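You operate a simulated robot arm through the tools that you are given. There is no shell and no other tool.

You run a simulated robot arm. Do the job below in one go: nothing can be reset, and whatever is moved stays where it is left.

JOB
Put things in order on the top of the long steel bench. At the end: the white filter from the top of the long steel bench is on the silver steel dish; the grey tape roll from the top of the long steel bench stands where the white filter stood; the silver tapered adapter stands where the grey tape roll stood; the white danger sign stands on top of the grey cable reel; whatever was shut is shut again. Leave all else as you found it, and nothing knocked over. Set down upright: filter.
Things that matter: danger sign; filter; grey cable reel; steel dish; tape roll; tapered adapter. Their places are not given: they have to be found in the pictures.

It is judged by the outcome, as a careful person would: the job done as asked, and still so three seconds after it is handed in. It fails if anything else is knocked over, pushed out of place, dropped, spilled or broken.

ROBOT AND FRAMES
A 5-joint arm with a two-finger parallel gripper, fixed in place. Base frame: the origin is at the foot of the arm, x ahead of it, y to its left, z up; the work surface is at about z = 0. Readings come in cm, rad, newtons and seconds.
With the tool pointing down near the work surface it reaches from about 26 to 60 cm from the base axis. Its first joint turns from -1.152 to 1.152 rad. The tool tilts only in the upright plane through the base axis and itself; it spins freely about its own axis. Payload 1.57 kg.
The tool frame sits at the grasp point between the pads (the TCP): z along the fingers, y along the line on which they close. The tips reach 3 cm beyond it. Largest opening 8 cm; finger width 1.7, thickness 1.2; the body of the gripper, 4 by 8.2 cm, starts 8 cm behind the TCP.
Orientation is told as [roll, pitch, yaw] about the base's x, y, z axes, in that order, counted from this pose: with the fingers straight down and closing along the base's y, the tool's x points along the base's -x, its y along +y and its z along -z.

CONTROLS
- The arm moves only by the tool step_arm. Its argument "increments" is a list of rows, each an object (a shift or turn left out is 0, a gripper value left out holds the last) with "hand": the opening, from 0 (shut) to 1 (fully open); "dp": the shift along the base's x, y, z in cm, a list of three; "rotation": the turn, a rotation vector about the base's x, y, z in rad, a list of three. In form: [{"hand": hand, "dp": [tx, ty, tz], "rotation": [wx, wy, wz]}, ...]. A call has 1 to 20 rows; each row shifts and turns the commanded pose from where the row before left it. Each row takes 0.2 s and may step no farther than 5 cm and 0.15 rad from the row before; otherwise, or with a gripper value out of range, the whole call is refused. A pose out of reach is approached as far as the arm can. The call stops where the force on the tool passes 40 N (or 10 N more than at its start, if that is more) or the arm is blocked; 0.2 s more then pass. Each finger travels about 15.3 cm/s and halts on what it meets, pressing with about 32 N; the grip force reading is that of the motor and also rises with nothing between the fingers. The clock runs only during rows and for 0.2 s after the last one: add rows that do not move to give the fingers time. The reply holds the time, the measured pose of the TCP, the force on the tool along the base axes, the opening and the grip force, in the units named above and with some noise, with the torque about the TCP (base axes, N m) and any sound that the robot's microphone picked up.
- Cameras (640 x 400 px; columns grow to the right, rows downward): "scene" is fixed at [5.25, 39.65, 52.69]; the picture's right is [-0.64, -0.77, 0.00], its down [-0.48, 0.40, -0.78] and it looks along [0.60, -0.50, -0.62] (base axes); focal length 305 px, centre (320, 200). "wrist" rides on the gripper at [7.2, -0.7, -12.2] in the tool frame; the picture's right is [0.09, 1.00, 0.00], its down [-0.84, 0.08, -0.54] and it looks along [-0.54, 0.05, 0.84] (tool axes); focal length 238 px, centre (320, 200).
- camera(camera): a new picture of that camera. The clock stands still meanwhile.
- pixel_to_xyz(camera, pixels): there is no depth. For up to 12 entries [column, row, z] of the newest picture of that camera ("zoom" is the newest enlarged one), the place [x, y] in the base frame at which the ray of that pixel passes the height z, good to about 0.2 cm, but the place of the scene camera against the robot may be out by one fixed shift of up to 1.8 cm in any direction. The clock stands still meanwhile.
- zoom(camera, box): a new picture of the part [left, top, right, bottom] of that camera's present view, enlarged. The clock stands still meanwhile.
- close_job(): hands the job in; it is judged then, once.

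Leave the gripper open and the arm clear of the work at the hand-in unless told otherwise.

The tools are called after ">>>" as name(argument=value, ...) on one line, values as JSON. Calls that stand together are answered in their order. step_arm: Moves the arm, as the interface text tells. Its arguments: {"type":"object","properties":{"increments":{"type":"array","items":{"type":"object","properties":{"hand":{"type":"number"},"dp":{"type":"array","items":{"type":"number"}},"rotation":{"type":"array","items":{"type":"number"}}}}}},"required":["increments"]} The other tools are called the same way: camera (camera) takes a picture; pixel_to_xyz (camera, pixels) gives the place at which the rays of pixels pass given heights; zoom (camera, box) takes an enlarged picture of a part of a camera's view; close_job () hands the job in.

At the start:

```text
t: 0.0
tcp_pos: [34.12, 6.98, 30.54]
orientation: [0.001, -0.001, 0.0]
wrist_force: [0.1, 0.9, 0.4]
ft_torque: [-0.01, 0.02, 0.01]
opening: 7.99
grasp_force: 0.1
```

scene: 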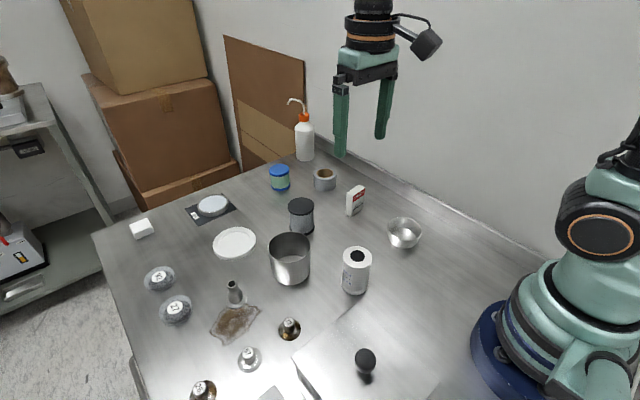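
wrist: 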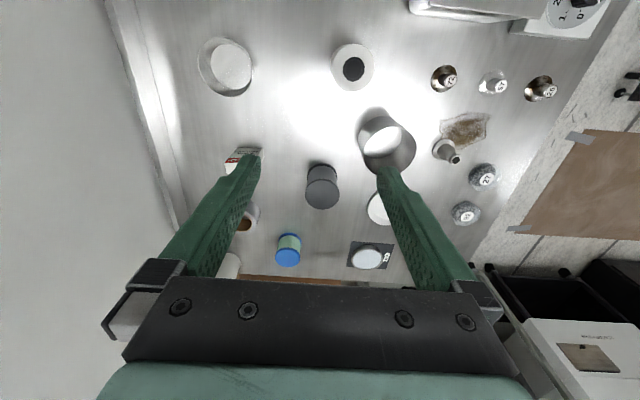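

I see a bench with many objects. I start by enlarging parts of the scene view to identify the filter, tape roll, adapter, sign, reel and dish.

>>> zoom(camera="scene", box=[240, 130, 440, 300])

>>> zoom(camera="scene", box=[100, 170, 300, 300])

>>> zoom(camera="scene", box=[140, 250, 440, 400])

>>> zoom(camera="wrist", box=[160, 0, 400, 280])

>>> zoom(camera="wrist", box=[320, 0, 640, 280])

```text
2.35 times, centred on (340, 215) of scene
```

zoom: 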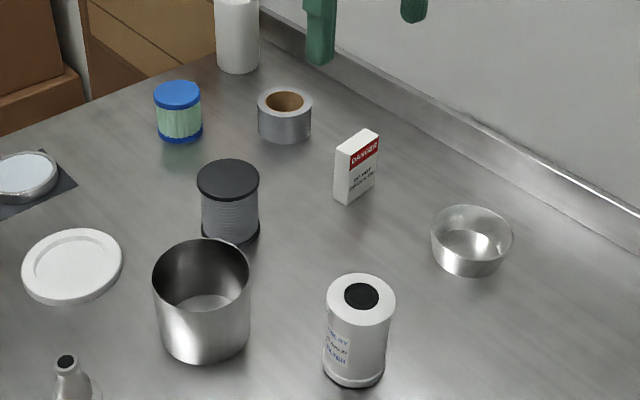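

```text
3.08 times, centred on (200, 235) of scene
```

zoom: 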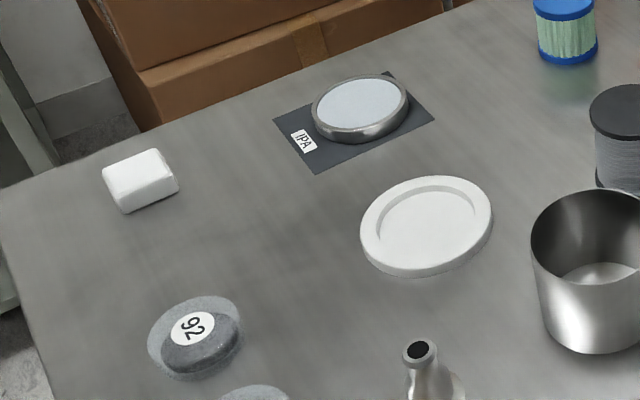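

```text
2.13 times, centred on (290, 325) of scene
```

zoom: 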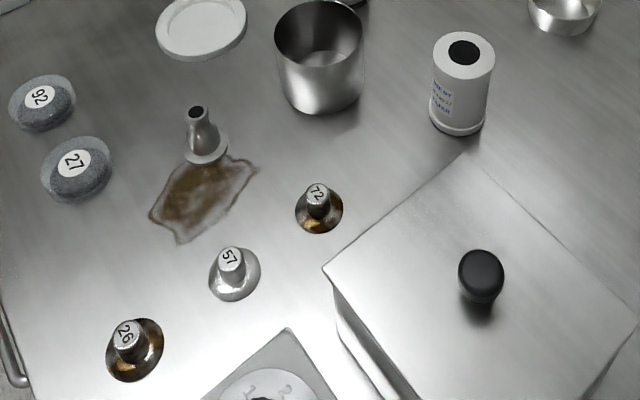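

```text
1.43 times, centred on (280, 140) of wrist
```

zoom: 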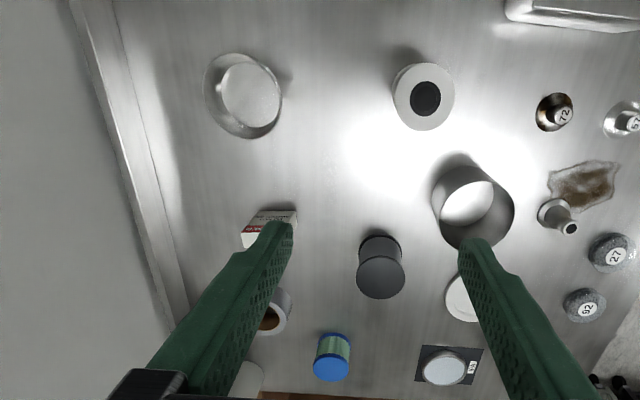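

```text
1.43 times, centred on (480, 140) of wrist
```

zoom: 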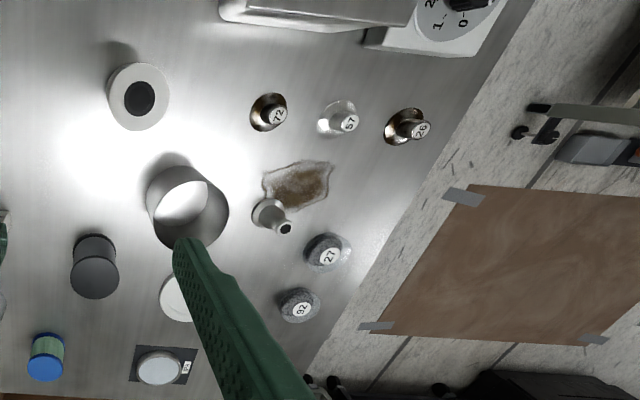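

Next I look closer at the two dish candidates (bowl near 404,233 and the dish on the mat near 213,206), and at the adapter, filter, reel and sign.

>>> zoom(camera="scene", box=[180, 180, 250, 225])

>>> zoom(camera="scene", box=[370, 205, 440, 260])

>>> zoom(camera="scene", box=[205, 270, 275, 345])

>>> zoom(camera="scene", box=[330, 235, 390, 305])

>>> zoom(camera="scene", box=[280, 150, 380, 240])

>>> zoom(camera="scene", box=[0, 50, 100, 310])

```text
8.89 times, centred on (215, 202) of scene
```

zoom: 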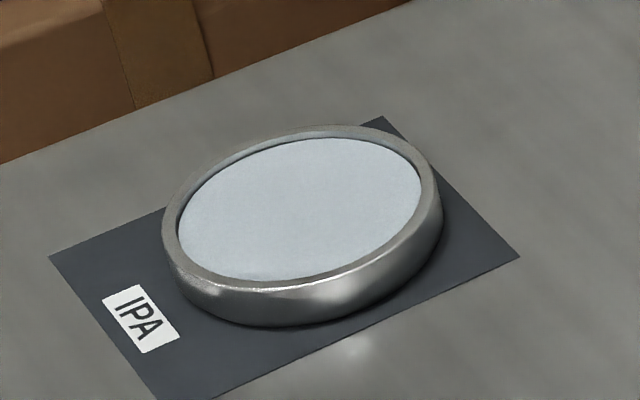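

```text
7.27 times, centred on (405, 232) of scene
```

zoom: 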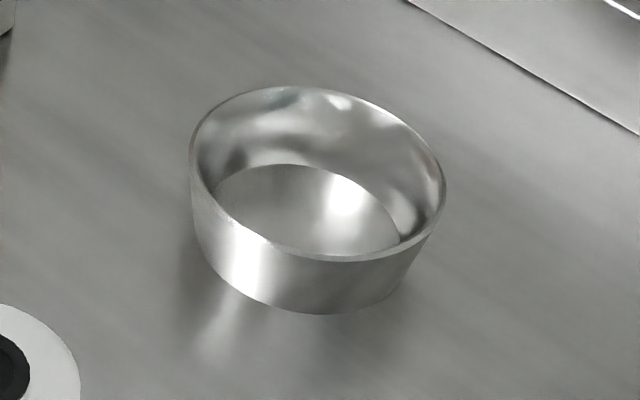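

```text
5.33 times, centred on (240, 308) of scene
```

zoom: 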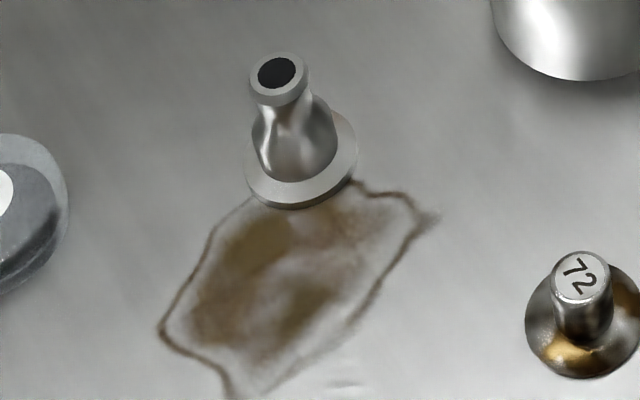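

```text
5.71 times, centred on (360, 270) of scene
```

zoom: 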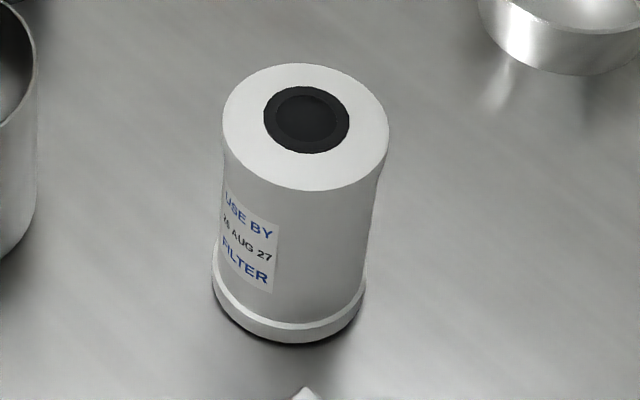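

```text
4.44 times, centred on (330, 195) of scene
```

zoom: 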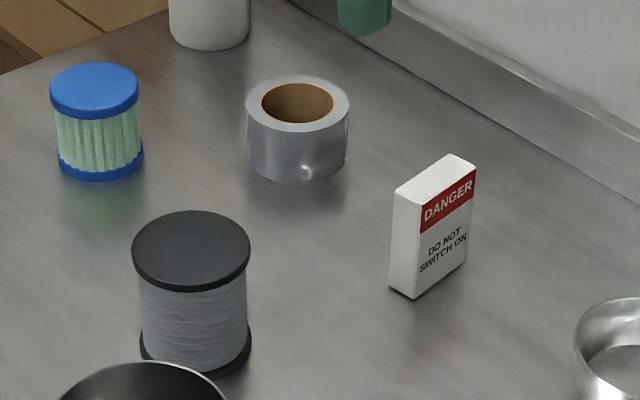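

```text
1.54 times, centred on (50, 180) of scene
```

zoom: 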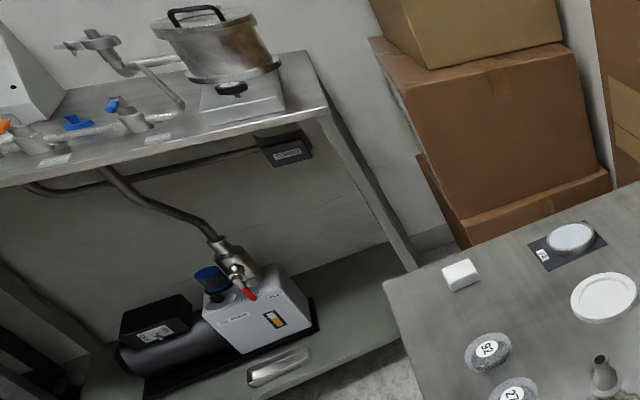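

The filter (356,270), tape roll (325,179), danger sign (355,200), cable reel (301,215) and adapter (235,292) are clear. Now I measure ground positions from the scene view and the wrist view to compare them.

>>> pixel_to_xyz(camera="scene", pixels=[[354.6, 284.5, 0], [341.1, 284.5, 0], [368, 284.5, 0], [354.6, 295, 0], [357.5, 257.4, 6], [357.5, 257.4, 7], [357.5, 257.4, 8], [357.5, 257.4, 9], [404, 228, 3], [404, 244, 0], [235, 302, 0], [231.5, 284, 5]])

>>> pixel_to_xyz(camera="wrist", pixels=[[353, 68, 6], [353, 68, 7], [353, 68, 8], [353, 68, 9], [225, 66, 0], [225, 66, 3], [388, 133, 0], [321, 205, 7], [446, 148, 0], [444, 78, 0], [482, 178, 0], [373, 258, 0]])

```text
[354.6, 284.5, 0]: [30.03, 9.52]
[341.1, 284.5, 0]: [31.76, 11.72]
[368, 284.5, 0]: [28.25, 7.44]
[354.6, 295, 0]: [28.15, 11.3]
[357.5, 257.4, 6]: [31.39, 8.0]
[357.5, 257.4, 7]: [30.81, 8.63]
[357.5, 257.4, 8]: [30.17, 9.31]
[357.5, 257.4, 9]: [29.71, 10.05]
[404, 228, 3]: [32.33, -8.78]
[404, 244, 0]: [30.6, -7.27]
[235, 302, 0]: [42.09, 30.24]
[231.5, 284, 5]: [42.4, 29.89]
```

```text
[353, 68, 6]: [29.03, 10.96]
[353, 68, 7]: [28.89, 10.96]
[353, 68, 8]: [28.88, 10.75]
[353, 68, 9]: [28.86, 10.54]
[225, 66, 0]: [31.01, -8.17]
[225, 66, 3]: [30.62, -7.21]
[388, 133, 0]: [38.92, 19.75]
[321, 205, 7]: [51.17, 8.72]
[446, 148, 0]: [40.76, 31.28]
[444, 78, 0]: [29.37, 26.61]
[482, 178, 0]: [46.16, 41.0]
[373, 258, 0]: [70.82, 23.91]
```

Scene and wrist readings differ by about 1–2 cm, so I will trust wrist views taken close by. First, approximate scene positions for the rest.

>>> pixel_to_xyz(camera="scene", pixels=[[325, 185, 0], [325, 174, 4], [355, 210, 0], [301, 230, 0], [301, 204, 7], [235, 243, 1], [213, 205, 2], [290, 272, 0], [280, 186, 0], [304, 158, 0], [360, 360, 8], [289, 330, 0]])

>>> step_arm(increments=[{"hand": 1, "dp": [0, -4, 0]}, {"dp": [0, -4, 0]}, {"dp": [0, -4, 0]}, {"dp": [0, -4, 0]}, {}])

>>> camera(camera="wrist")

```text
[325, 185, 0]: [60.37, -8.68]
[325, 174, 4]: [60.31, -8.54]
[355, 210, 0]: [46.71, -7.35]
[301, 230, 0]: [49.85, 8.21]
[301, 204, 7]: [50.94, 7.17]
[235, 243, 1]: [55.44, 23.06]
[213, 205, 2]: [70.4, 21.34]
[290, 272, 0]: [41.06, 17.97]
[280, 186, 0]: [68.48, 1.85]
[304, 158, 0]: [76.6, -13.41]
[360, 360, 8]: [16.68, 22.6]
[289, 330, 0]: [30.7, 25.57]
```

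```text
t: 1.2
tcp_pos: [34.24, -8.92, 30.72]
orientation: [0.002, 0.001, 0.002]
wrist_force: [0.2, 0.0, 0.3]
ft_torque: [0.0, 0.0, -0.04]
opening: 8.0
grasp_force: 0.1
```

```text
taken
```

wrist: 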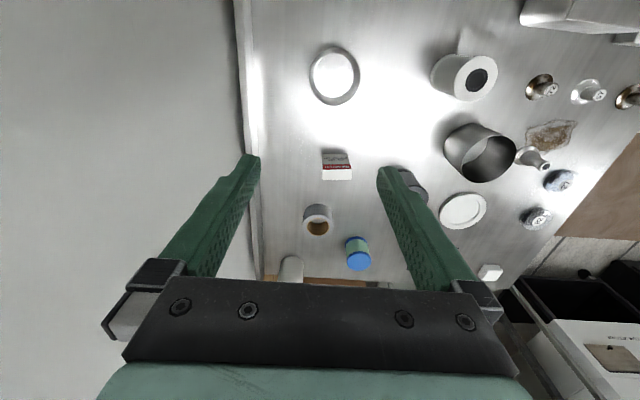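

From here I see the dish (334,75), sign (336,165), tape roll (318,218). The dish on the IPA mat is out of reach, so the bowl near (31,-8) is the steel dish. I enlarge and measure.

>>> zoom(camera="wrist", box=[280, 130, 390, 260])

>>> zoom(camera="wrist", box=[290, 30, 390, 120])

>>> zoom(camera="wrist", box=[400, 30, 560, 200])

```text
3.08 times, centred on (335, 195) of wrist
```

zoom: 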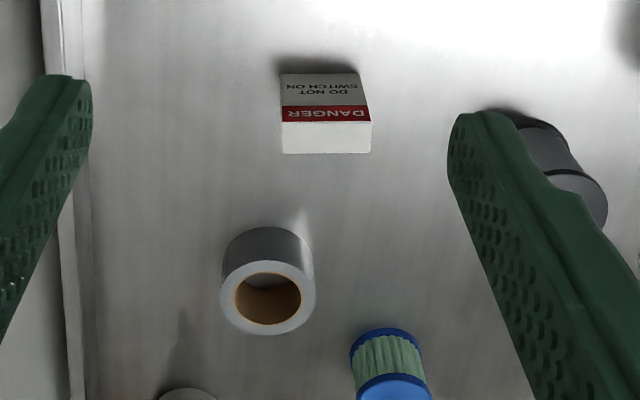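

```text
4.44 times, centred on (340, 75) of wrist
```

zoom: 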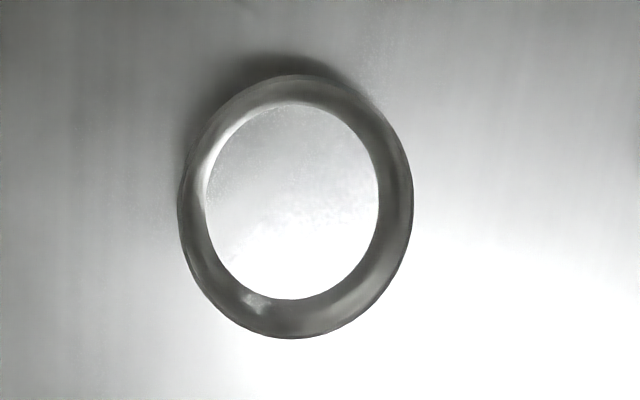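

```text
2.35 times, centred on (480, 115) of wrist
```

zoom: 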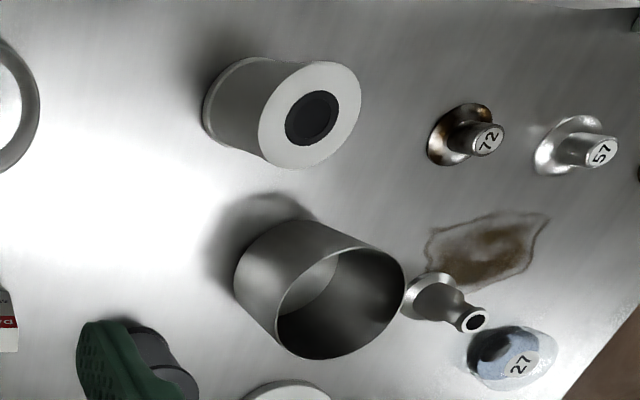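

Measuring the dish inner floor and rim, the tape roll top, and the sign's faces.

>>> pixel_to_xyz(camera="wrist", pixels=[[333.5, 74.8, 0.3], [293.7, 75, 0.3], [314, 75, 3], [361, 75, 3], [334.5, 76.4, 3], [318.1, 226.8, 4], [302.5, 227, 4], [333.7, 227, 4], [322.5, 179, 6], [351.5, 179, 6], [322.5, 154.5, 0], [351, 154, 0]])

>>> pixel_to_xyz(camera="wrist", pixels=[[318.1, 226.8, 3], [318.1, 226.8, 5], [303.5, 212, 0], [332, 212, 0], [318, 203.8, 0], [334.5, 76.4, 4], [302, 74, 0.3], [353.3, 74, 0.3], [333.5, 52, 0.3], [333.5, 97.5, 0.3], [322.5, 170, 6], [351, 170, 6]])

```text
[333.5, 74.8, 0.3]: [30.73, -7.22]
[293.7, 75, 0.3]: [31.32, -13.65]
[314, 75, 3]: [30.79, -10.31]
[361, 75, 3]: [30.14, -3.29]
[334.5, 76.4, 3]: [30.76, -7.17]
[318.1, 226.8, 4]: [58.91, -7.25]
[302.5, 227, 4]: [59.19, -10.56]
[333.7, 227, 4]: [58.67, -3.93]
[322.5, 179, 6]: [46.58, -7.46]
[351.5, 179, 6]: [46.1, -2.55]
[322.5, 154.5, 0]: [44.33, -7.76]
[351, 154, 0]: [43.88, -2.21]
```

```text
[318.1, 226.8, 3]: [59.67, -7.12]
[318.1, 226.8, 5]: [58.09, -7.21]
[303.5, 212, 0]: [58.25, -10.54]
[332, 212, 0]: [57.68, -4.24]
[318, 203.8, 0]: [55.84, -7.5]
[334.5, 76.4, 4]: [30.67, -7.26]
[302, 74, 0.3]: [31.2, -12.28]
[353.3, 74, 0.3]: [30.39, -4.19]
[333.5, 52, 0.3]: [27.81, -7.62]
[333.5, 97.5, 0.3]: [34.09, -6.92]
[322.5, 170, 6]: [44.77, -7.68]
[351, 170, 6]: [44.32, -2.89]
```

The dish centre reads about (30.75, -7.2) with an inner floor about 6.3 cm wide. Next I move above the filter, still high, for a closer look.

>>> step_arm(increments=[{"hand": 1, "dp": [-1, 4, -1]}, {"dp": [-1, 5, -1]}, {"dp": [-1, 5, -1]}, {"dp": [-1, 5, -1]}, {"dp": [0, 1, -1]}, {}])

>>> camera(camera="wrist")

>>> camera(camera="scene")

```text
refused: row 2 steps farther than a row can; nothing moved
```

```text
taken
```

wrist: 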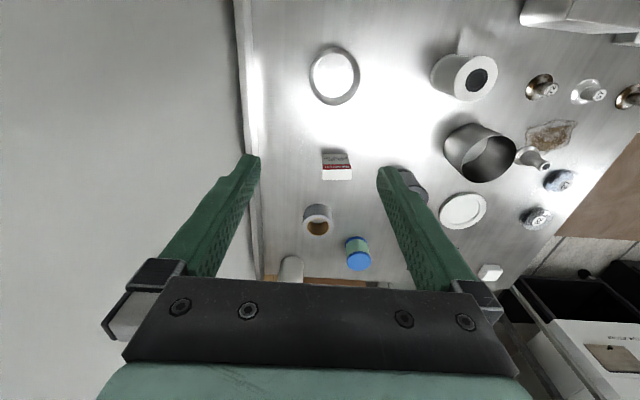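

```text
taken
```

scene: 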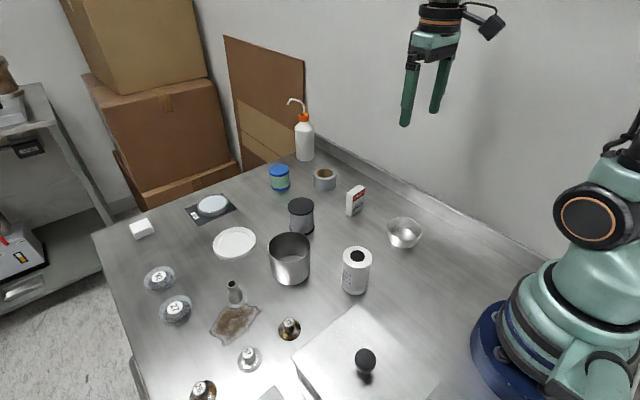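

That was refused because a step was too long, so I use smaller rows to move above the filter.

>>> step_arm(increments=[{"hand": 1, "dp": [-0.8, 4, -1]}, {"dp": [-0.8, 4, -1]}, {"dp": [-0.8, 4, -1]}, {"dp": [-0.8, 4, -1]}, {"dp": [-0.8, 3.5, -1]}, {}])

>>> camera(camera="wrist")

```text
t: 2.6
tcp_pos: [30.15, 10.39, 25.9]
orientation: [0.0, 0.001, 0.001]
wrist_force: [-0.1, 0.0, 0.9]
ft_torque: [-0.01, -0.02, 0.03]
opening: 7.99
grasp_force: 0.0
```

```text
taken
```

wrist: 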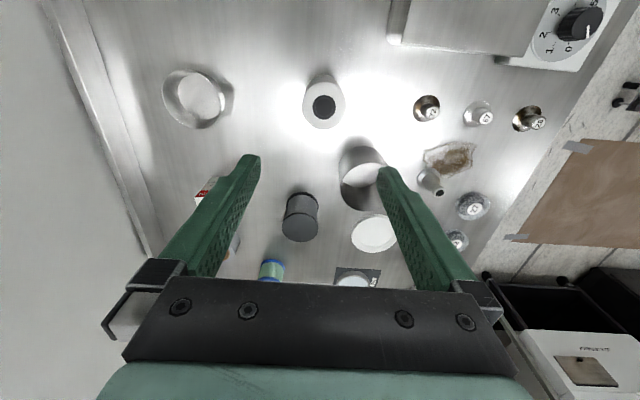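

>>> zoom(camera="wrist", box=[270, 40, 420, 140])

>>> zoom(camera="wrist", box=[270, 130, 470, 260])

```text
4.00 times, centred on (345, 90) of wrist
```

zoom: 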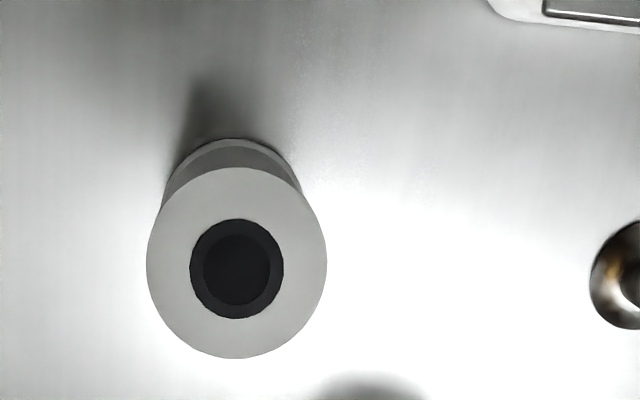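

```text
3.08 times, centred on (370, 195) of wrist
```

zoom: 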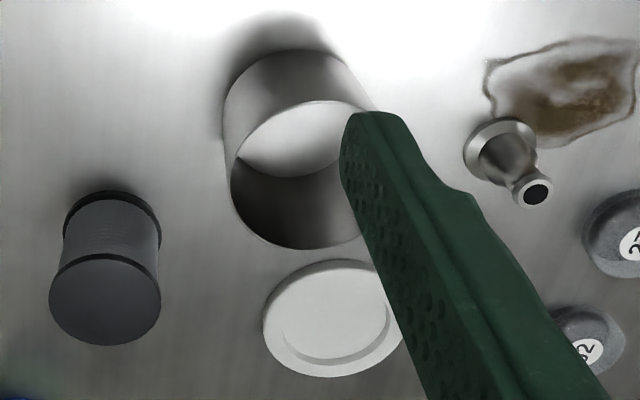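

Filter top ellipse centre is at wrist (324.1,105.8), its base's near edge at (324,74.8). I get the coordinates.

>>> pixel_to_xyz(camera="wrist", pixels=[[324.1, 105.8, 7.5], [324.1, 105.8, 8], [324.1, 105.8, 8.5], [301.8, 105.8, 8], [346.8, 105.8, 8], [324.1, 82, 8], [324.1, 129.5, 8], [324.1, 74.8, 0], [311, 88, 0], [341, 90, 0], [390, 40, 5], [390, 40, 0]])

>>> pixel_to_xyz(camera="scene", pixels=[[357.5, 257.4, 8], [354.6, 284.5, 0], [360.4, 303.9, 5], [360.4, 303.9, 8]])

```text
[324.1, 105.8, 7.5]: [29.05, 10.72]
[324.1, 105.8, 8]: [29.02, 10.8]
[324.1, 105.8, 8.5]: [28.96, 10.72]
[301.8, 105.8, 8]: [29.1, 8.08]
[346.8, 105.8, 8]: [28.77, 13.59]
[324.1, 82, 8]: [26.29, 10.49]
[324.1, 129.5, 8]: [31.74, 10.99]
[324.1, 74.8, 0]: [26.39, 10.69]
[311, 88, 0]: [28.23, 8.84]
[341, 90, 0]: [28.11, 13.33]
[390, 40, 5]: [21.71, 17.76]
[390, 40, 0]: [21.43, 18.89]
```

```text
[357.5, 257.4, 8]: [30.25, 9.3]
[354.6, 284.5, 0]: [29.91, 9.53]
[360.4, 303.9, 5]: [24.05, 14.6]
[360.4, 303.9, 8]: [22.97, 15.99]
```

Filter centre is (29.05, 10.75), about 5.5 cm wide and 8.2 cm tall. I line up over it and descend partway, then check.

>>> step_arm(increments=[{"hand": 1, "dp": [-1.1, 0.35, 0]}, {"dp": [0, 0, -4]}, {"dp": [0, 0, -4]}, {"dp": [0, 0, -3]}, {}, {}])

>>> camera(camera="wrist")

```text
t: 4.0
tcp_pos: [29.19, 10.74, 14.82]
orientation: [-0.002, 0.0, -0.002]
wrist_force: [-0.4, -0.8, 0.0]
ft_torque: [0.0, -0.04, -0.03]
opening: 7.99
grasp_force: 0.1
```

```text
taken
```

wrist: 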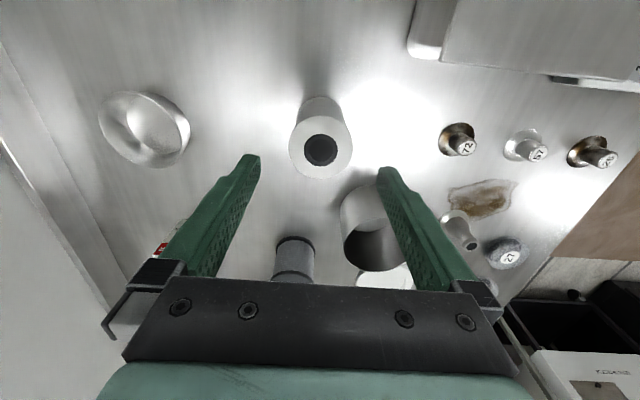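

The filter's top is centred between the fingers at (320,149). I verify its place from this closer picture.

>>> zoom(camera="wrist", box=[270, 80, 370, 190])

>>> pixel_to_xyz(camera="wrist", pixels=[[320.5, 148, 8], [320.5, 148, 8.5], [289, 148, 8], [353, 148, 8], [320, 97, 0], [145, 130, 3.5], [146, 128, 0.3]])

```text
3.64 times, centred on (320, 135) of wrist
```

zoom: 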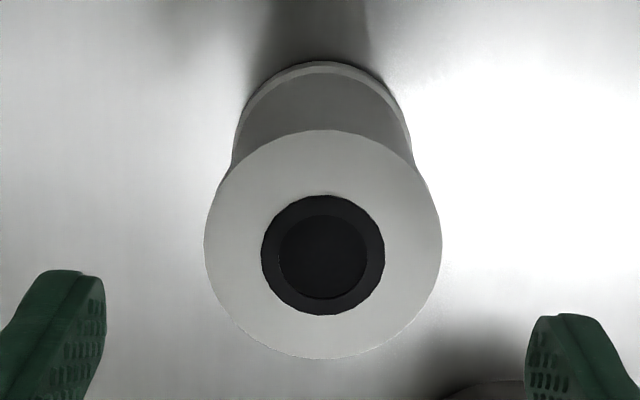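

```text
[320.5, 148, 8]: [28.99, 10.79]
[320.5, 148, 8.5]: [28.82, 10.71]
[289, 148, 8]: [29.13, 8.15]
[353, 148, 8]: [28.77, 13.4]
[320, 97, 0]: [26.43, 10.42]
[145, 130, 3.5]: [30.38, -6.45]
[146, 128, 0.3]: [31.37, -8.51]
```

The filter is well centred. I descend to about z = 7 and close.

>>> step_arm(increments=[{"hand": 1, "dp": [0, 0, -4]}, {"dp": [0, 0, -3.7]}, {}, {}])

>>> step_arm(increments=[{"hand": 0.66}, {"hand": 0.55}, {"hand": 0.55}, {}])

```text
t: 5.0
tcp_pos: [29.0, 10.93, 6.94]
orientation: [-0.002, 0.0, 0.0]
wrist_force: [0.8, 0.8, -0.6]
ft_torque: [0.0, -0.01, 0.0]
opening: 7.99
grasp_force: 0.1
```

```text
t: 6.0
tcp_pos: [28.95, 10.89, 7.08]
orientation: [-0.001, 0.001, 0.0]
wrist_force: [-0.2, -0.2, -0.1]
ft_torque: [0.04, -0.01, 0.0]
opening: 5.31
grasp_force: 32.1
```

Opening 5.31 with 32 N: the filter is held. I lift it and check.

>>> step_arm(increments=[{"hand": 0.5, "dp": [0, 0, 1]}, {"dp": [0, 0, 2]}, {"dp": [0, 0, 4]}, {"dp": [0, 0, 3]}, {}])

>>> camera(camera="wrist")

>>> camera(camera="scene")

```text
t: 7.2
tcp_pos: [29.0, 10.9, 16.9]
orientation: [0.001, 0.001, 0.0]
wrist_force: [1.2, -0.7, 0.1]
ft_torque: [0.02, -0.01, 0.02]
opening: 3.99
grasp_force: 0.1
```

```text
taken
```

wrist: 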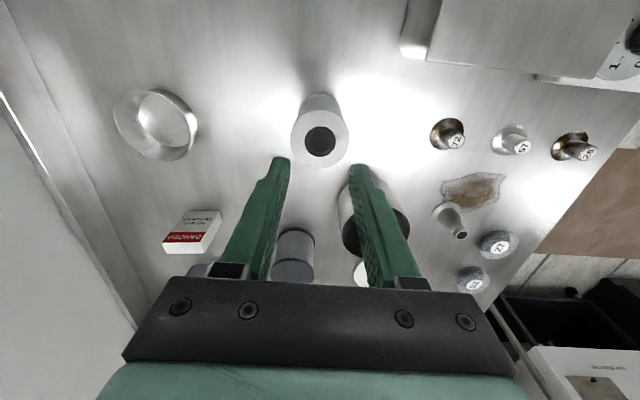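

```text
taken
```

scene: 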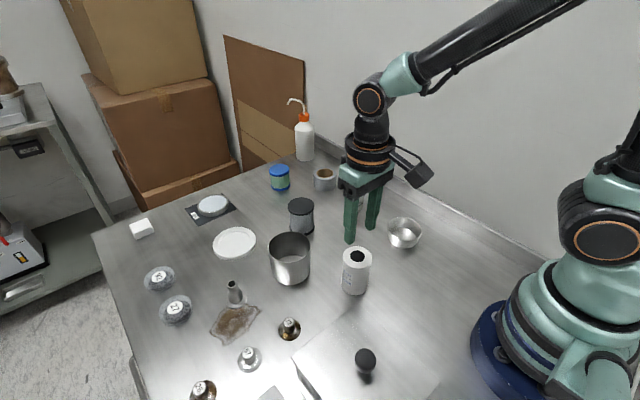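

The opening is now 3.99 and the filter still stands on the bench: it slipped out during the lift. I check whether it moved and study its shape.

>>> zoom(camera="scene", box=[330, 235, 390, 305])

>>> zoom(camera="wrist", box=[270, 70, 370, 180])

```text
5.71 times, centred on (360, 270) of scene
```

zoom: 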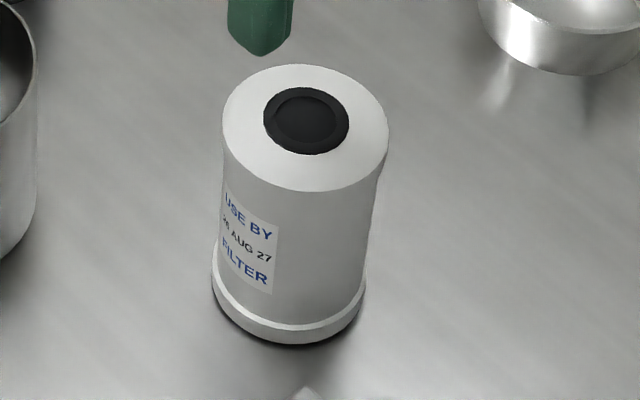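

```text
3.64 times, centred on (320, 125) of wrist
```

zoom: 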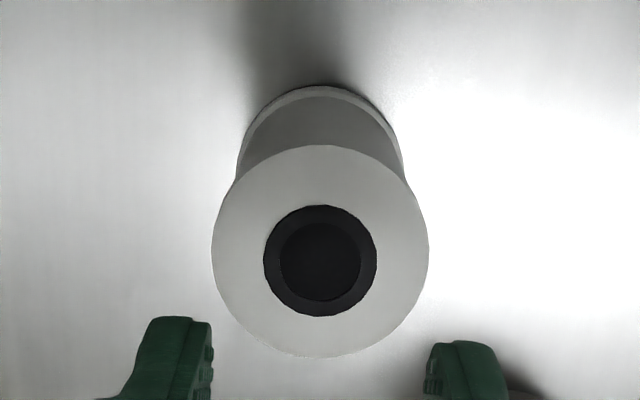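

The filter is unmoved and upright. I retry with a deeper grip (TCP near z = 6.2) and a much slower lift, checking the readings as I go. First open fully and measure it again.

>>> step_arm(increments=[{"hand": 1}, {"hand": 1}, {}])

>>> pixel_to_xyz(camera="wrist", pixels=[[320.1, 139, 8.3], [320.1, 93.8, 0], [290.3, 139, 8.3], [349.9, 139, 8.3]])

```text
t: 8.0
tcp_pos: [29.03, 10.98, 16.97]
orientation: [-0.001, 0.0, 0.0]
wrist_force: [-0.5, -0.6, -0.3]
ft_torque: [-0.02, 0.0, 0.0]
opening: 7.99
grasp_force: 0.0
```

```text
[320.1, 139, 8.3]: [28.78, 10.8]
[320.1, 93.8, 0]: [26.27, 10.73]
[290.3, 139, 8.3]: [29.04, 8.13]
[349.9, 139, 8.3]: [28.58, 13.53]
```

The filter is at about (28.9, 10.8). I descend to z ≈ 6.2 and close firmly.

>>> step_arm(increments=[{"hand": 1, "dp": [-0.05, -0.05, -4]}, {"dp": [0, 0, -4]}, {"dp": [0, 0, -2.7]}, {}, {}])

>>> step_arm(increments=[{"hand": 0.7}, {"hand": 0.6}, {"hand": 0.4}, {"hand": 0.4}, {"hand": 0.4}])

>>> step_arm(increments=[{"hand": 0.4, "dp": [0, 0, 0.2]}, {"dp": [0, 0, 0.2]}, {"dp": [0, 0, 0.2]}])

```text
t: 9.2
tcp_pos: [29.04, 10.59, 6.13]
orientation: [-0.001, -0.001, 0.0]
wrist_force: [0.9, -0.8, 0.4]
ft_torque: [-0.01, -0.04, -0.04]
opening: 8.0
grasp_force: 0.0
```

```text
t: 10.4
tcp_pos: [29.05, 10.7, 6.2]
orientation: [0.001, 0.001, -0.001]
wrist_force: [0.1, 0.2, 0.2]
ft_torque: [-0.06, -0.01, 0.04]
opening: 5.33
grasp_force: 32.1
```

```text
t: 11.2
tcp_pos: [29.07, 10.73, 6.85]
orientation: [0.002, 0.0, -0.001]
wrist_force: [0.0, -0.3, -1.6]
ft_torque: [0.01, -0.01, 0.0]
opening: 5.34
grasp_force: 32.0
```

Still 5.34 open at 32 N, after 0.6 cm of lift. I check whether the filter rises with it.

>>> zoom(camera="scene", box=[320, 215, 400, 305])

>>> zoom(camera="wrist", box=[270, 90, 370, 230])

```text
4.44 times, centred on (360, 260) of scene
```

zoom: 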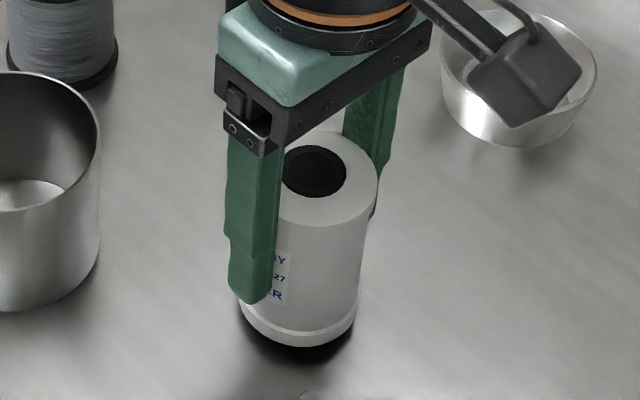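

```text
2.86 times, centred on (320, 160) of wrist
```

zoom: 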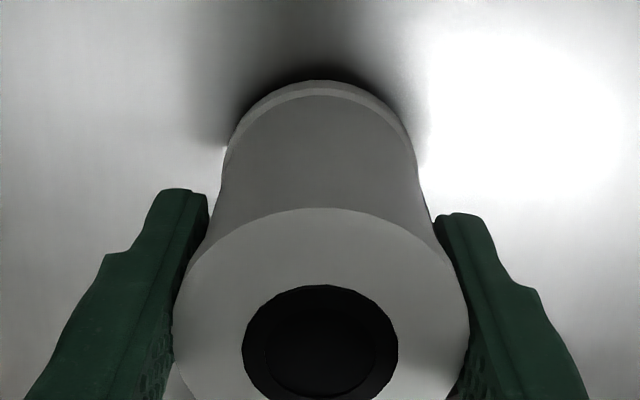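

The dark shadow under the base shows it is off the bench a little. I keep lifting slowly and watch.

>>> step_arm(increments=[{"hand": 0.4, "dp": [0, 0, 0.3]}, {"dp": [0, 0, 0.4]}, {"dp": [0, 0, 0.4]}, {"dp": [0, 0, 0.4]}, {}])

>>> zoom(camera="scene", box=[320, 215, 400, 305])

>>> zoom(camera="wrist", box=[270, 90, 370, 230])

```text
t: 12.4
tcp_pos: [29.17, 10.67, 8.41]
orientation: [0.001, 0.0, 0.0]
wrist_force: [-0.4, -0.4, -2.2]
ft_torque: [-0.01, 0.0, 0.01]
opening: 5.31
grasp_force: 32.1
```

```text
4.44 times, centred on (360, 260) of scene
```

zoom: 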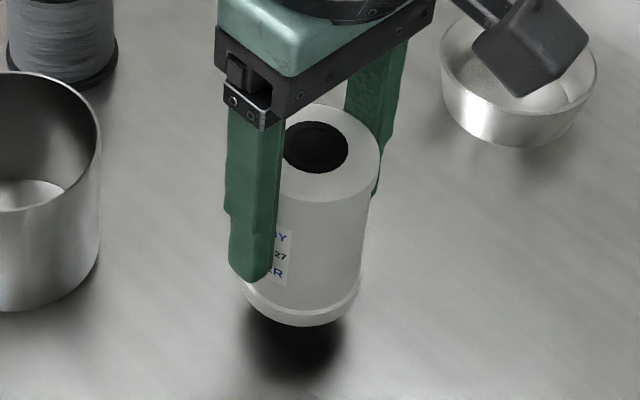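

```text
2.86 times, centred on (320, 160) of wrist
```

zoom: 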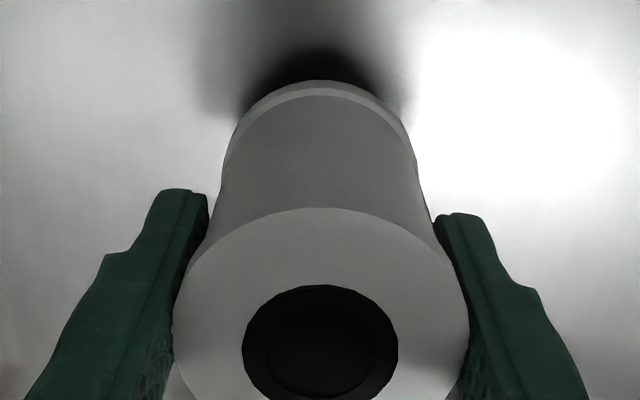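

The filter is clear of the bench and held firmly. Before placing, I measure the dish's rim height from this oblique wrist view.

>>> camera(camera="wrist")

>>> zoom(camera="wrist", box=[40, 60, 180, 200])

```text
taken
```

wrist: 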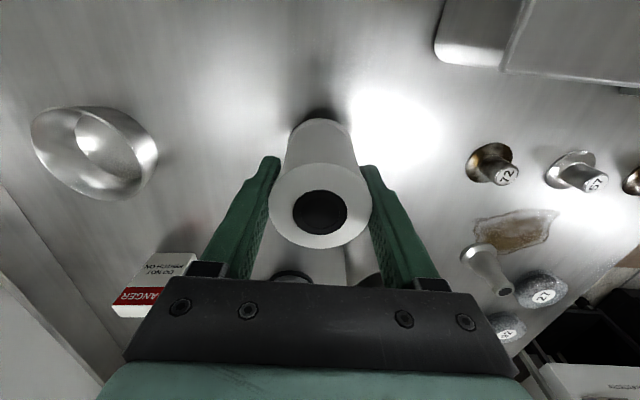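

```text
2.86 times, centred on (110, 130) of wrist
```

zoom: 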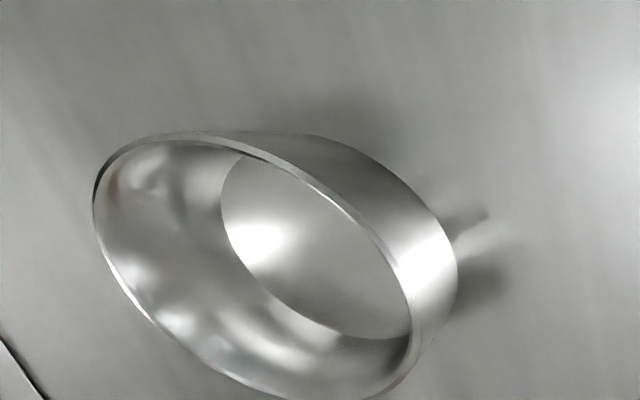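

I query several rim points at candidate heights to find the height at which they form a circle around the dish centre.

>>> pixel_to_xyz(camera="wrist", pixels=[[30.6, 131.7, 3], [141.5, 175.5, 3], [68, 106.2, 3], [103, 119.5, 3], [30.6, 131.7, 3.6], [141.5, 175.5, 3.6], [68, 106.2, 3.6], [103, 119.5, 3.6], [30.6, 131.7, 4.2], [141.5, 175.5, 4.2], [68, 106.2, 4.2], [103, 119.5, 4.2]])

```text
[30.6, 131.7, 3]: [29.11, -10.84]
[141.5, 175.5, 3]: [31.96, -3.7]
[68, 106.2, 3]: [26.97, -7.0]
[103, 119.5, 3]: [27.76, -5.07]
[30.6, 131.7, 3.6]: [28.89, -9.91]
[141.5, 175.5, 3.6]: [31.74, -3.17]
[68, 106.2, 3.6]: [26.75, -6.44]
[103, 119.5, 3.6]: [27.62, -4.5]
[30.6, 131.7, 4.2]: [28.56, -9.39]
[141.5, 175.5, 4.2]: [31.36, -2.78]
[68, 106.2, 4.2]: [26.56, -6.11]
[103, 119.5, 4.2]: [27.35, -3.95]
```

The rim height comes out near 3.1 cm, and my fingertips ride 3.2 cm above the filter's base, so they will stay just above the rim. I check the filter's centre relative to the TCP.

>>> zoom(camera="wrist", box=[260, 100, 380, 260])

>>> pixel_to_xyz(camera="wrist", pixels=[[320, 205, 10.5], [320, 163, 10.5], [320, 248.5, 10.5], [268.5, 205, 10.5], [372, 205, 10.5], [320, 118, 2.2]])

```text
2.50 times, centred on (320, 180) of wrist
```

zoom: 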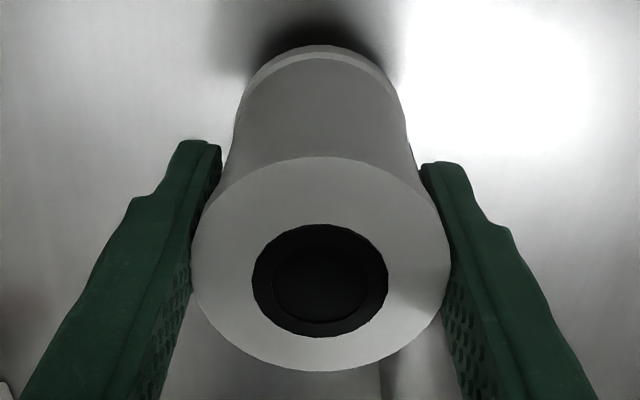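

```text
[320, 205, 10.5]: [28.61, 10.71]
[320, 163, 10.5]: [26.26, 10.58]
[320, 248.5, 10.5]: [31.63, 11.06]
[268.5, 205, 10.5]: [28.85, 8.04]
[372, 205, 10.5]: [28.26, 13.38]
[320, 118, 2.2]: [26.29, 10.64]
```

The filter is centred on the TCP. I raise it and carry it gently over to the dish, then check before lowering.

>>> step_arm(increments=[{"hand": 0.4, "dp": [0, 0, 0.6]}, {"dp": [0, 0, 0.8]}, {"dp": [0, 0, 0.8]}, {"dp": [0, 0, 0.8]}, {"dp": [0, 0, 0.8]}, {"dp": [0, 0, 0.6]}, {}])

>>> step_arm(increments=[{"hand": 0.4, "dp": [0.1, -0.6, 0]}, {"dp": [0.1, -1.2, 0]}, {"dp": [0.15, -1.6, 0]}, {"dp": [0.2, -1.8, 0]}, {"dp": [0.2, -1.8, 0]}, {"dp": [0.2, -1.8, 0]}, {"dp": [0.2, -1.8, 0]}, {"dp": [0.2, -1.8, 0]}, {"dp": [0.15, -1.8, 0]}, {"dp": [0.1, -1.6, 0]}, {"dp": [0.1, -1.2, 0]}, {"dp": [0.1, -0.95, 0]}, {}, {}])

>>> camera(camera="wrist")

>>> zoom(camera="scene", box=[350, 160, 470, 270])

```text
t: 14.0
tcp_pos: [28.99, 10.78, 12.8]
orientation: [-0.001, 0.002, 0.0]
wrist_force: [0.2, -0.3, -1.6]
ft_torque: [0.02, -0.01, -0.02]
opening: 5.28
grasp_force: 31.9
```

```text
t: 17.0
tcp_pos: [30.74, -7.16, 12.53]
orientation: [0.0, 0.0, 0.002]
wrist_force: [0.8, -0.8, -1.3]
ft_torque: [0.04, 0.03, 0.02]
opening: 5.31
grasp_force: 31.9
```

```text
taken
```

wrist: 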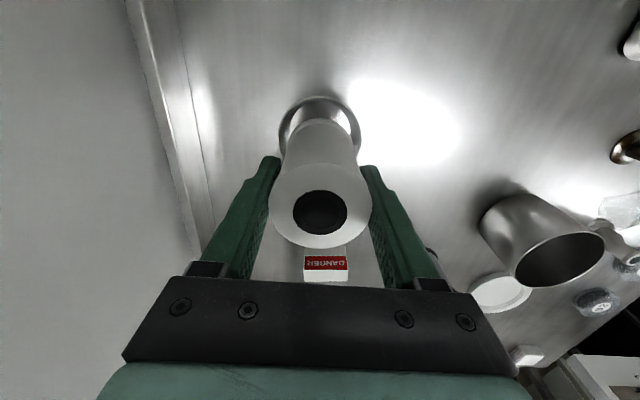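

```text
3.64 times, centred on (410, 215) of scene
```

zoom: 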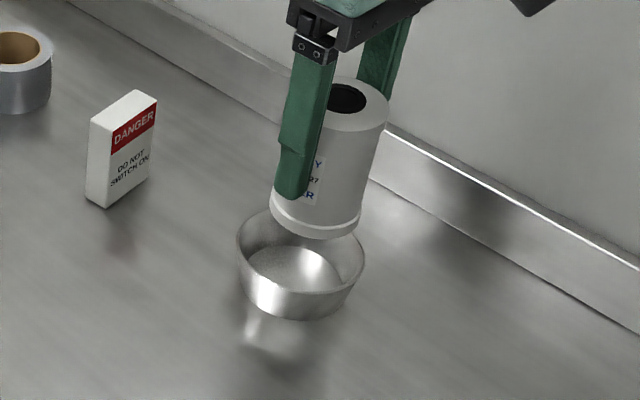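

The filter hangs over the dish. I verify the dish rim position in this picture (left 279, right 361, near edge row 96).

>>> zoom(camera="wrist", box=[260, 80, 380, 180])

>>> pixel_to_xyz(camera="wrist", pixels=[[279, 126, 3.1], [361, 128, 3.1], [320, 96.5, 3.1], [320, 119.5, 6.4], [287, 145, 6.4], [353, 145, 6.4]])

```text
4.00 times, centred on (320, 130) of wrist
```

zoom: 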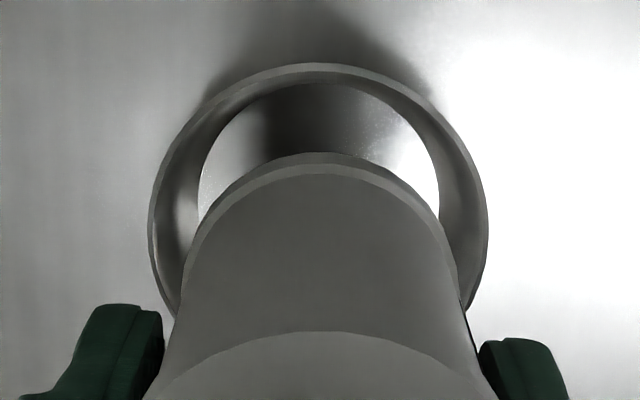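

```text
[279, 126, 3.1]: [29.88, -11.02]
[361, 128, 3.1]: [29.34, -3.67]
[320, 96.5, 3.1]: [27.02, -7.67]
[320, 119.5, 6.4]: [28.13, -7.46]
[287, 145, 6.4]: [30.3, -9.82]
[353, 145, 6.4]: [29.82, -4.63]
```

I refine with the widest rim row.

>>> pixel_to_xyz(camera="wrist", pixels=[[277.3, 136, 3.1], [362, 136, 3.1], [320, 95.8, 3.1], [320.2, 118, 6.4], [369.5, 175, 0.3], [320, 101, 0.3], [369, 136, 0.3]])

```text
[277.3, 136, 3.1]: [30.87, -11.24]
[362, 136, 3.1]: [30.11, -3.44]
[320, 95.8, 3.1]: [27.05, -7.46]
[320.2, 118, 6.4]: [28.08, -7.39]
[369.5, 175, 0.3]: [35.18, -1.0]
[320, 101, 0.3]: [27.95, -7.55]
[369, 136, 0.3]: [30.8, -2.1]
```

Dish centre reads about (30.9, -7.3); I nudge by +0.1, -0.05 and lower slowly toward the floor of the dish.

>>> step_arm(increments=[{"hand": 0.4, "dp": [0.1, -0.05, -0.5]}, {"dp": [0, 0, -1]}, {"dp": [0, 0, -1]}, {"dp": [0, 0, -1]}, {"dp": [0, 0, -0.8]}, {"dp": [0, 0, -0.5]}, {}, {}])

>>> zoom(camera="scene", box=[350, 160, 470, 270])

>>> zoom(camera="wrist", box=[260, 80, 380, 180])

```text
t: 18.8
tcp_pos: [30.87, -7.2, 7.94]
orientation: [-0.001, -0.002, 0.0]
wrist_force: [0.2, 0.1, -1.4]
ft_torque: [-0.02, -0.03, 0.01]
opening: 5.32
grasp_force: 32.1
```

```text
3.64 times, centred on (410, 215) of scene
```

zoom: 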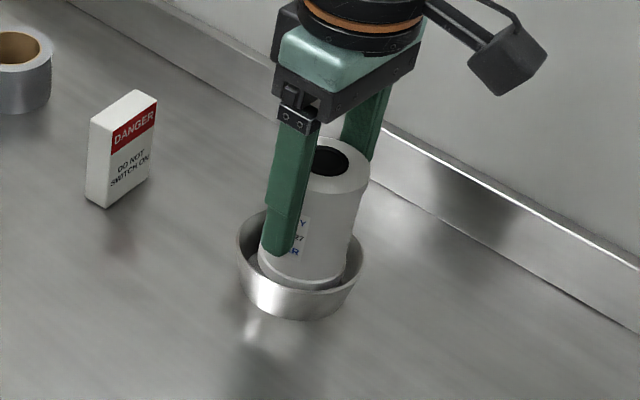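

```text
4.00 times, centred on (320, 130) of wrist
```

zoom: 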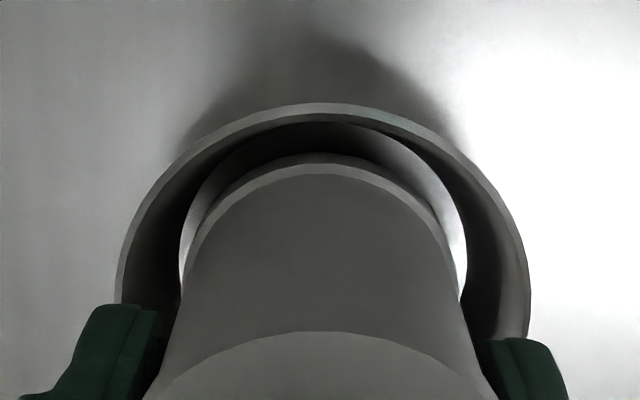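

Well centred. I lower the last part in small steps, watching the force.

>>> step_arm(increments=[{"hand": 0.4, "dp": [0, 0, -0.3]}, {"dp": [0, 0, -0.3]}, {"dp": [0, 0, -0.2]}, {"dp": [0, 0, -0.2]}, {}])

>>> step_arm(increments=[{"hand": 0.4, "dp": [0, 0, -0.15]}, {}])

>>> zoom(camera="scene", box=[370, 180, 450, 260])

>>> zoom(camera="wrist", box=[250, 80, 390, 200])

```text
t: 20.0
tcp_pos: [30.88, -7.19, 7.04]
orientation: [0.0, -0.001, 0.001]
wrist_force: [-0.5, 0.3, -2.2]
ft_torque: [-0.01, -0.01, 0.01]
opening: 5.31
grasp_force: 32.2
```

```text
t: 20.6
tcp_pos: [30.85, -7.3, 6.88]
orientation: [0.0, 0.001, 0.0]
wrist_force: [-0.1, -0.9, -1.9]
ft_torque: [0.0, 0.0, -0.01]
opening: 5.3
grasp_force: 32.1
```

```text
5.00 times, centred on (410, 220) of scene
```

zoom: 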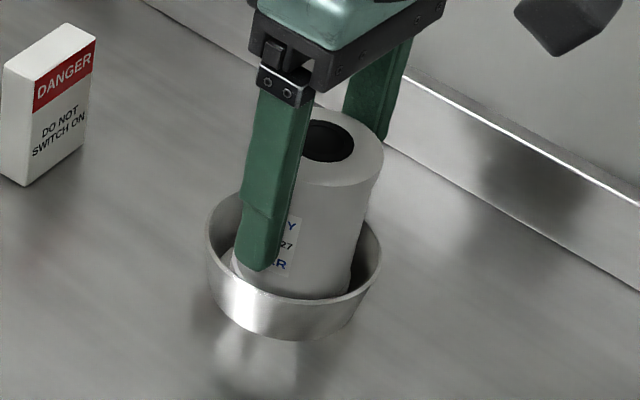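

```text
3.33 times, centred on (320, 140) of wrist
```

zoom: 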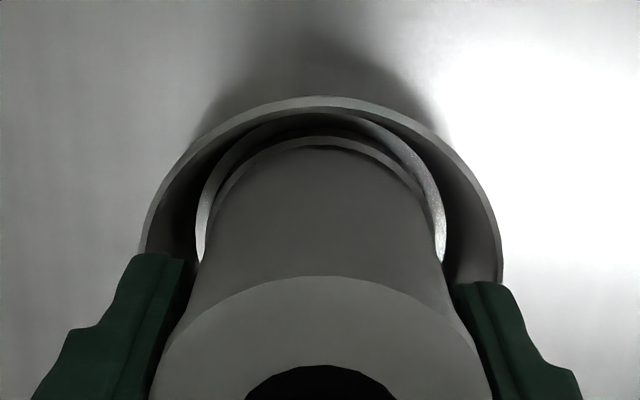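

No contact yet; force z still about -2. I continue down in 0.1 cm steps.

>>> step_arm(increments=[{"hand": 0.4, "dp": [0, 0, -0.1]}, {"dp": [0, 0, -0.1]}, {}])

>>> step_arm(increments=[{"hand": 0.4, "dp": [0, 0, -0.1]}, {}])

>>> step_arm(increments=[{"hand": 0.4, "dp": [0, 0, -0.1]}, {}])

```text
t: 21.4
tcp_pos: [30.88, -7.14, 6.72]
orientation: [0.0, -0.001, -0.001]
wrist_force: [0.2, -0.3, -1.1]
ft_torque: [-0.01, 0.0, 0.03]
opening: 5.31
grasp_force: 31.9
```

```text
t: 22.0
tcp_pos: [31.02, -7.2, 6.53]
orientation: [0.001, -0.001, 0.0]
wrist_force: [-2.6, 1.4, 14.5]
ft_torque: [0.15, 0.14, 0.01]
opening: 5.3
grasp_force: 32.3
```

```text
t: 22.6
tcp_pos: [31.0, -7.24, 6.35]
orientation: [-0.002, -0.003, 0.001]
wrist_force: [0.9, 3.9, 19.5]
ft_torque: [0.35, -0.02, -0.02]
opening: 5.31
grasp_force: 32.0
```

Contact on the dish floor (force 14→19 N). I back off 0.1 cm, open slightly, and check that the filter stands.

>>> step_arm(increments=[{"hand": 0.4, "dp": [0, 0, 0.1]}, {"hand": 0.64}, {"hand": 0.7}, {"hand": 0.78}, {}])

>>> zoom(camera="scene", box=[370, 180, 450, 260])

>>> zoom(camera="wrist", box=[250, 80, 390, 200])

```text
t: 23.8
tcp_pos: [30.89, -7.25, 6.59]
orientation: [-0.001, -0.001, 0.0]
wrist_force: [0.0, -0.5, 0.6]
ft_torque: [-0.01, 0.05, 0.0]
opening: 6.23
grasp_force: 0.0
```

```text
5.00 times, centred on (410, 220) of scene
```

zoom: 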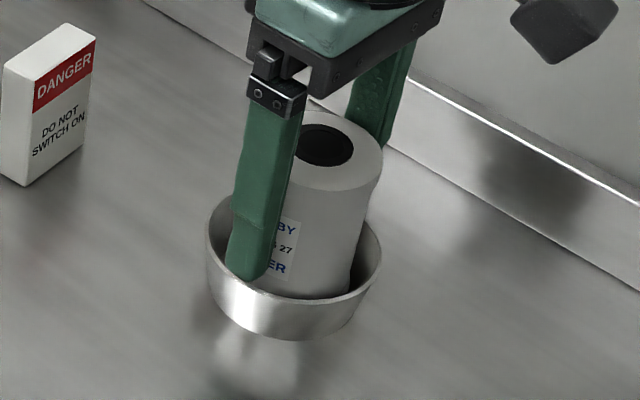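

```text
3.33 times, centred on (320, 140) of wrist
```

zoom: 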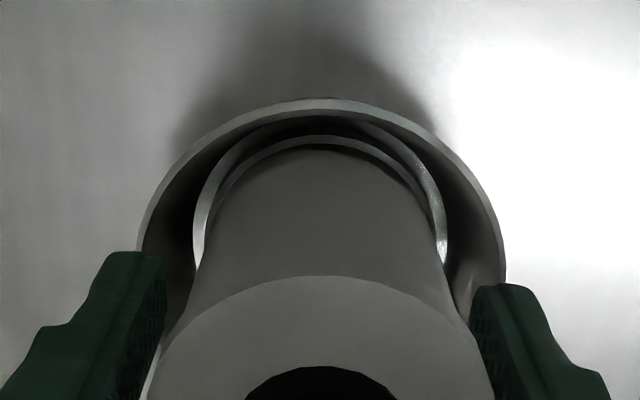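

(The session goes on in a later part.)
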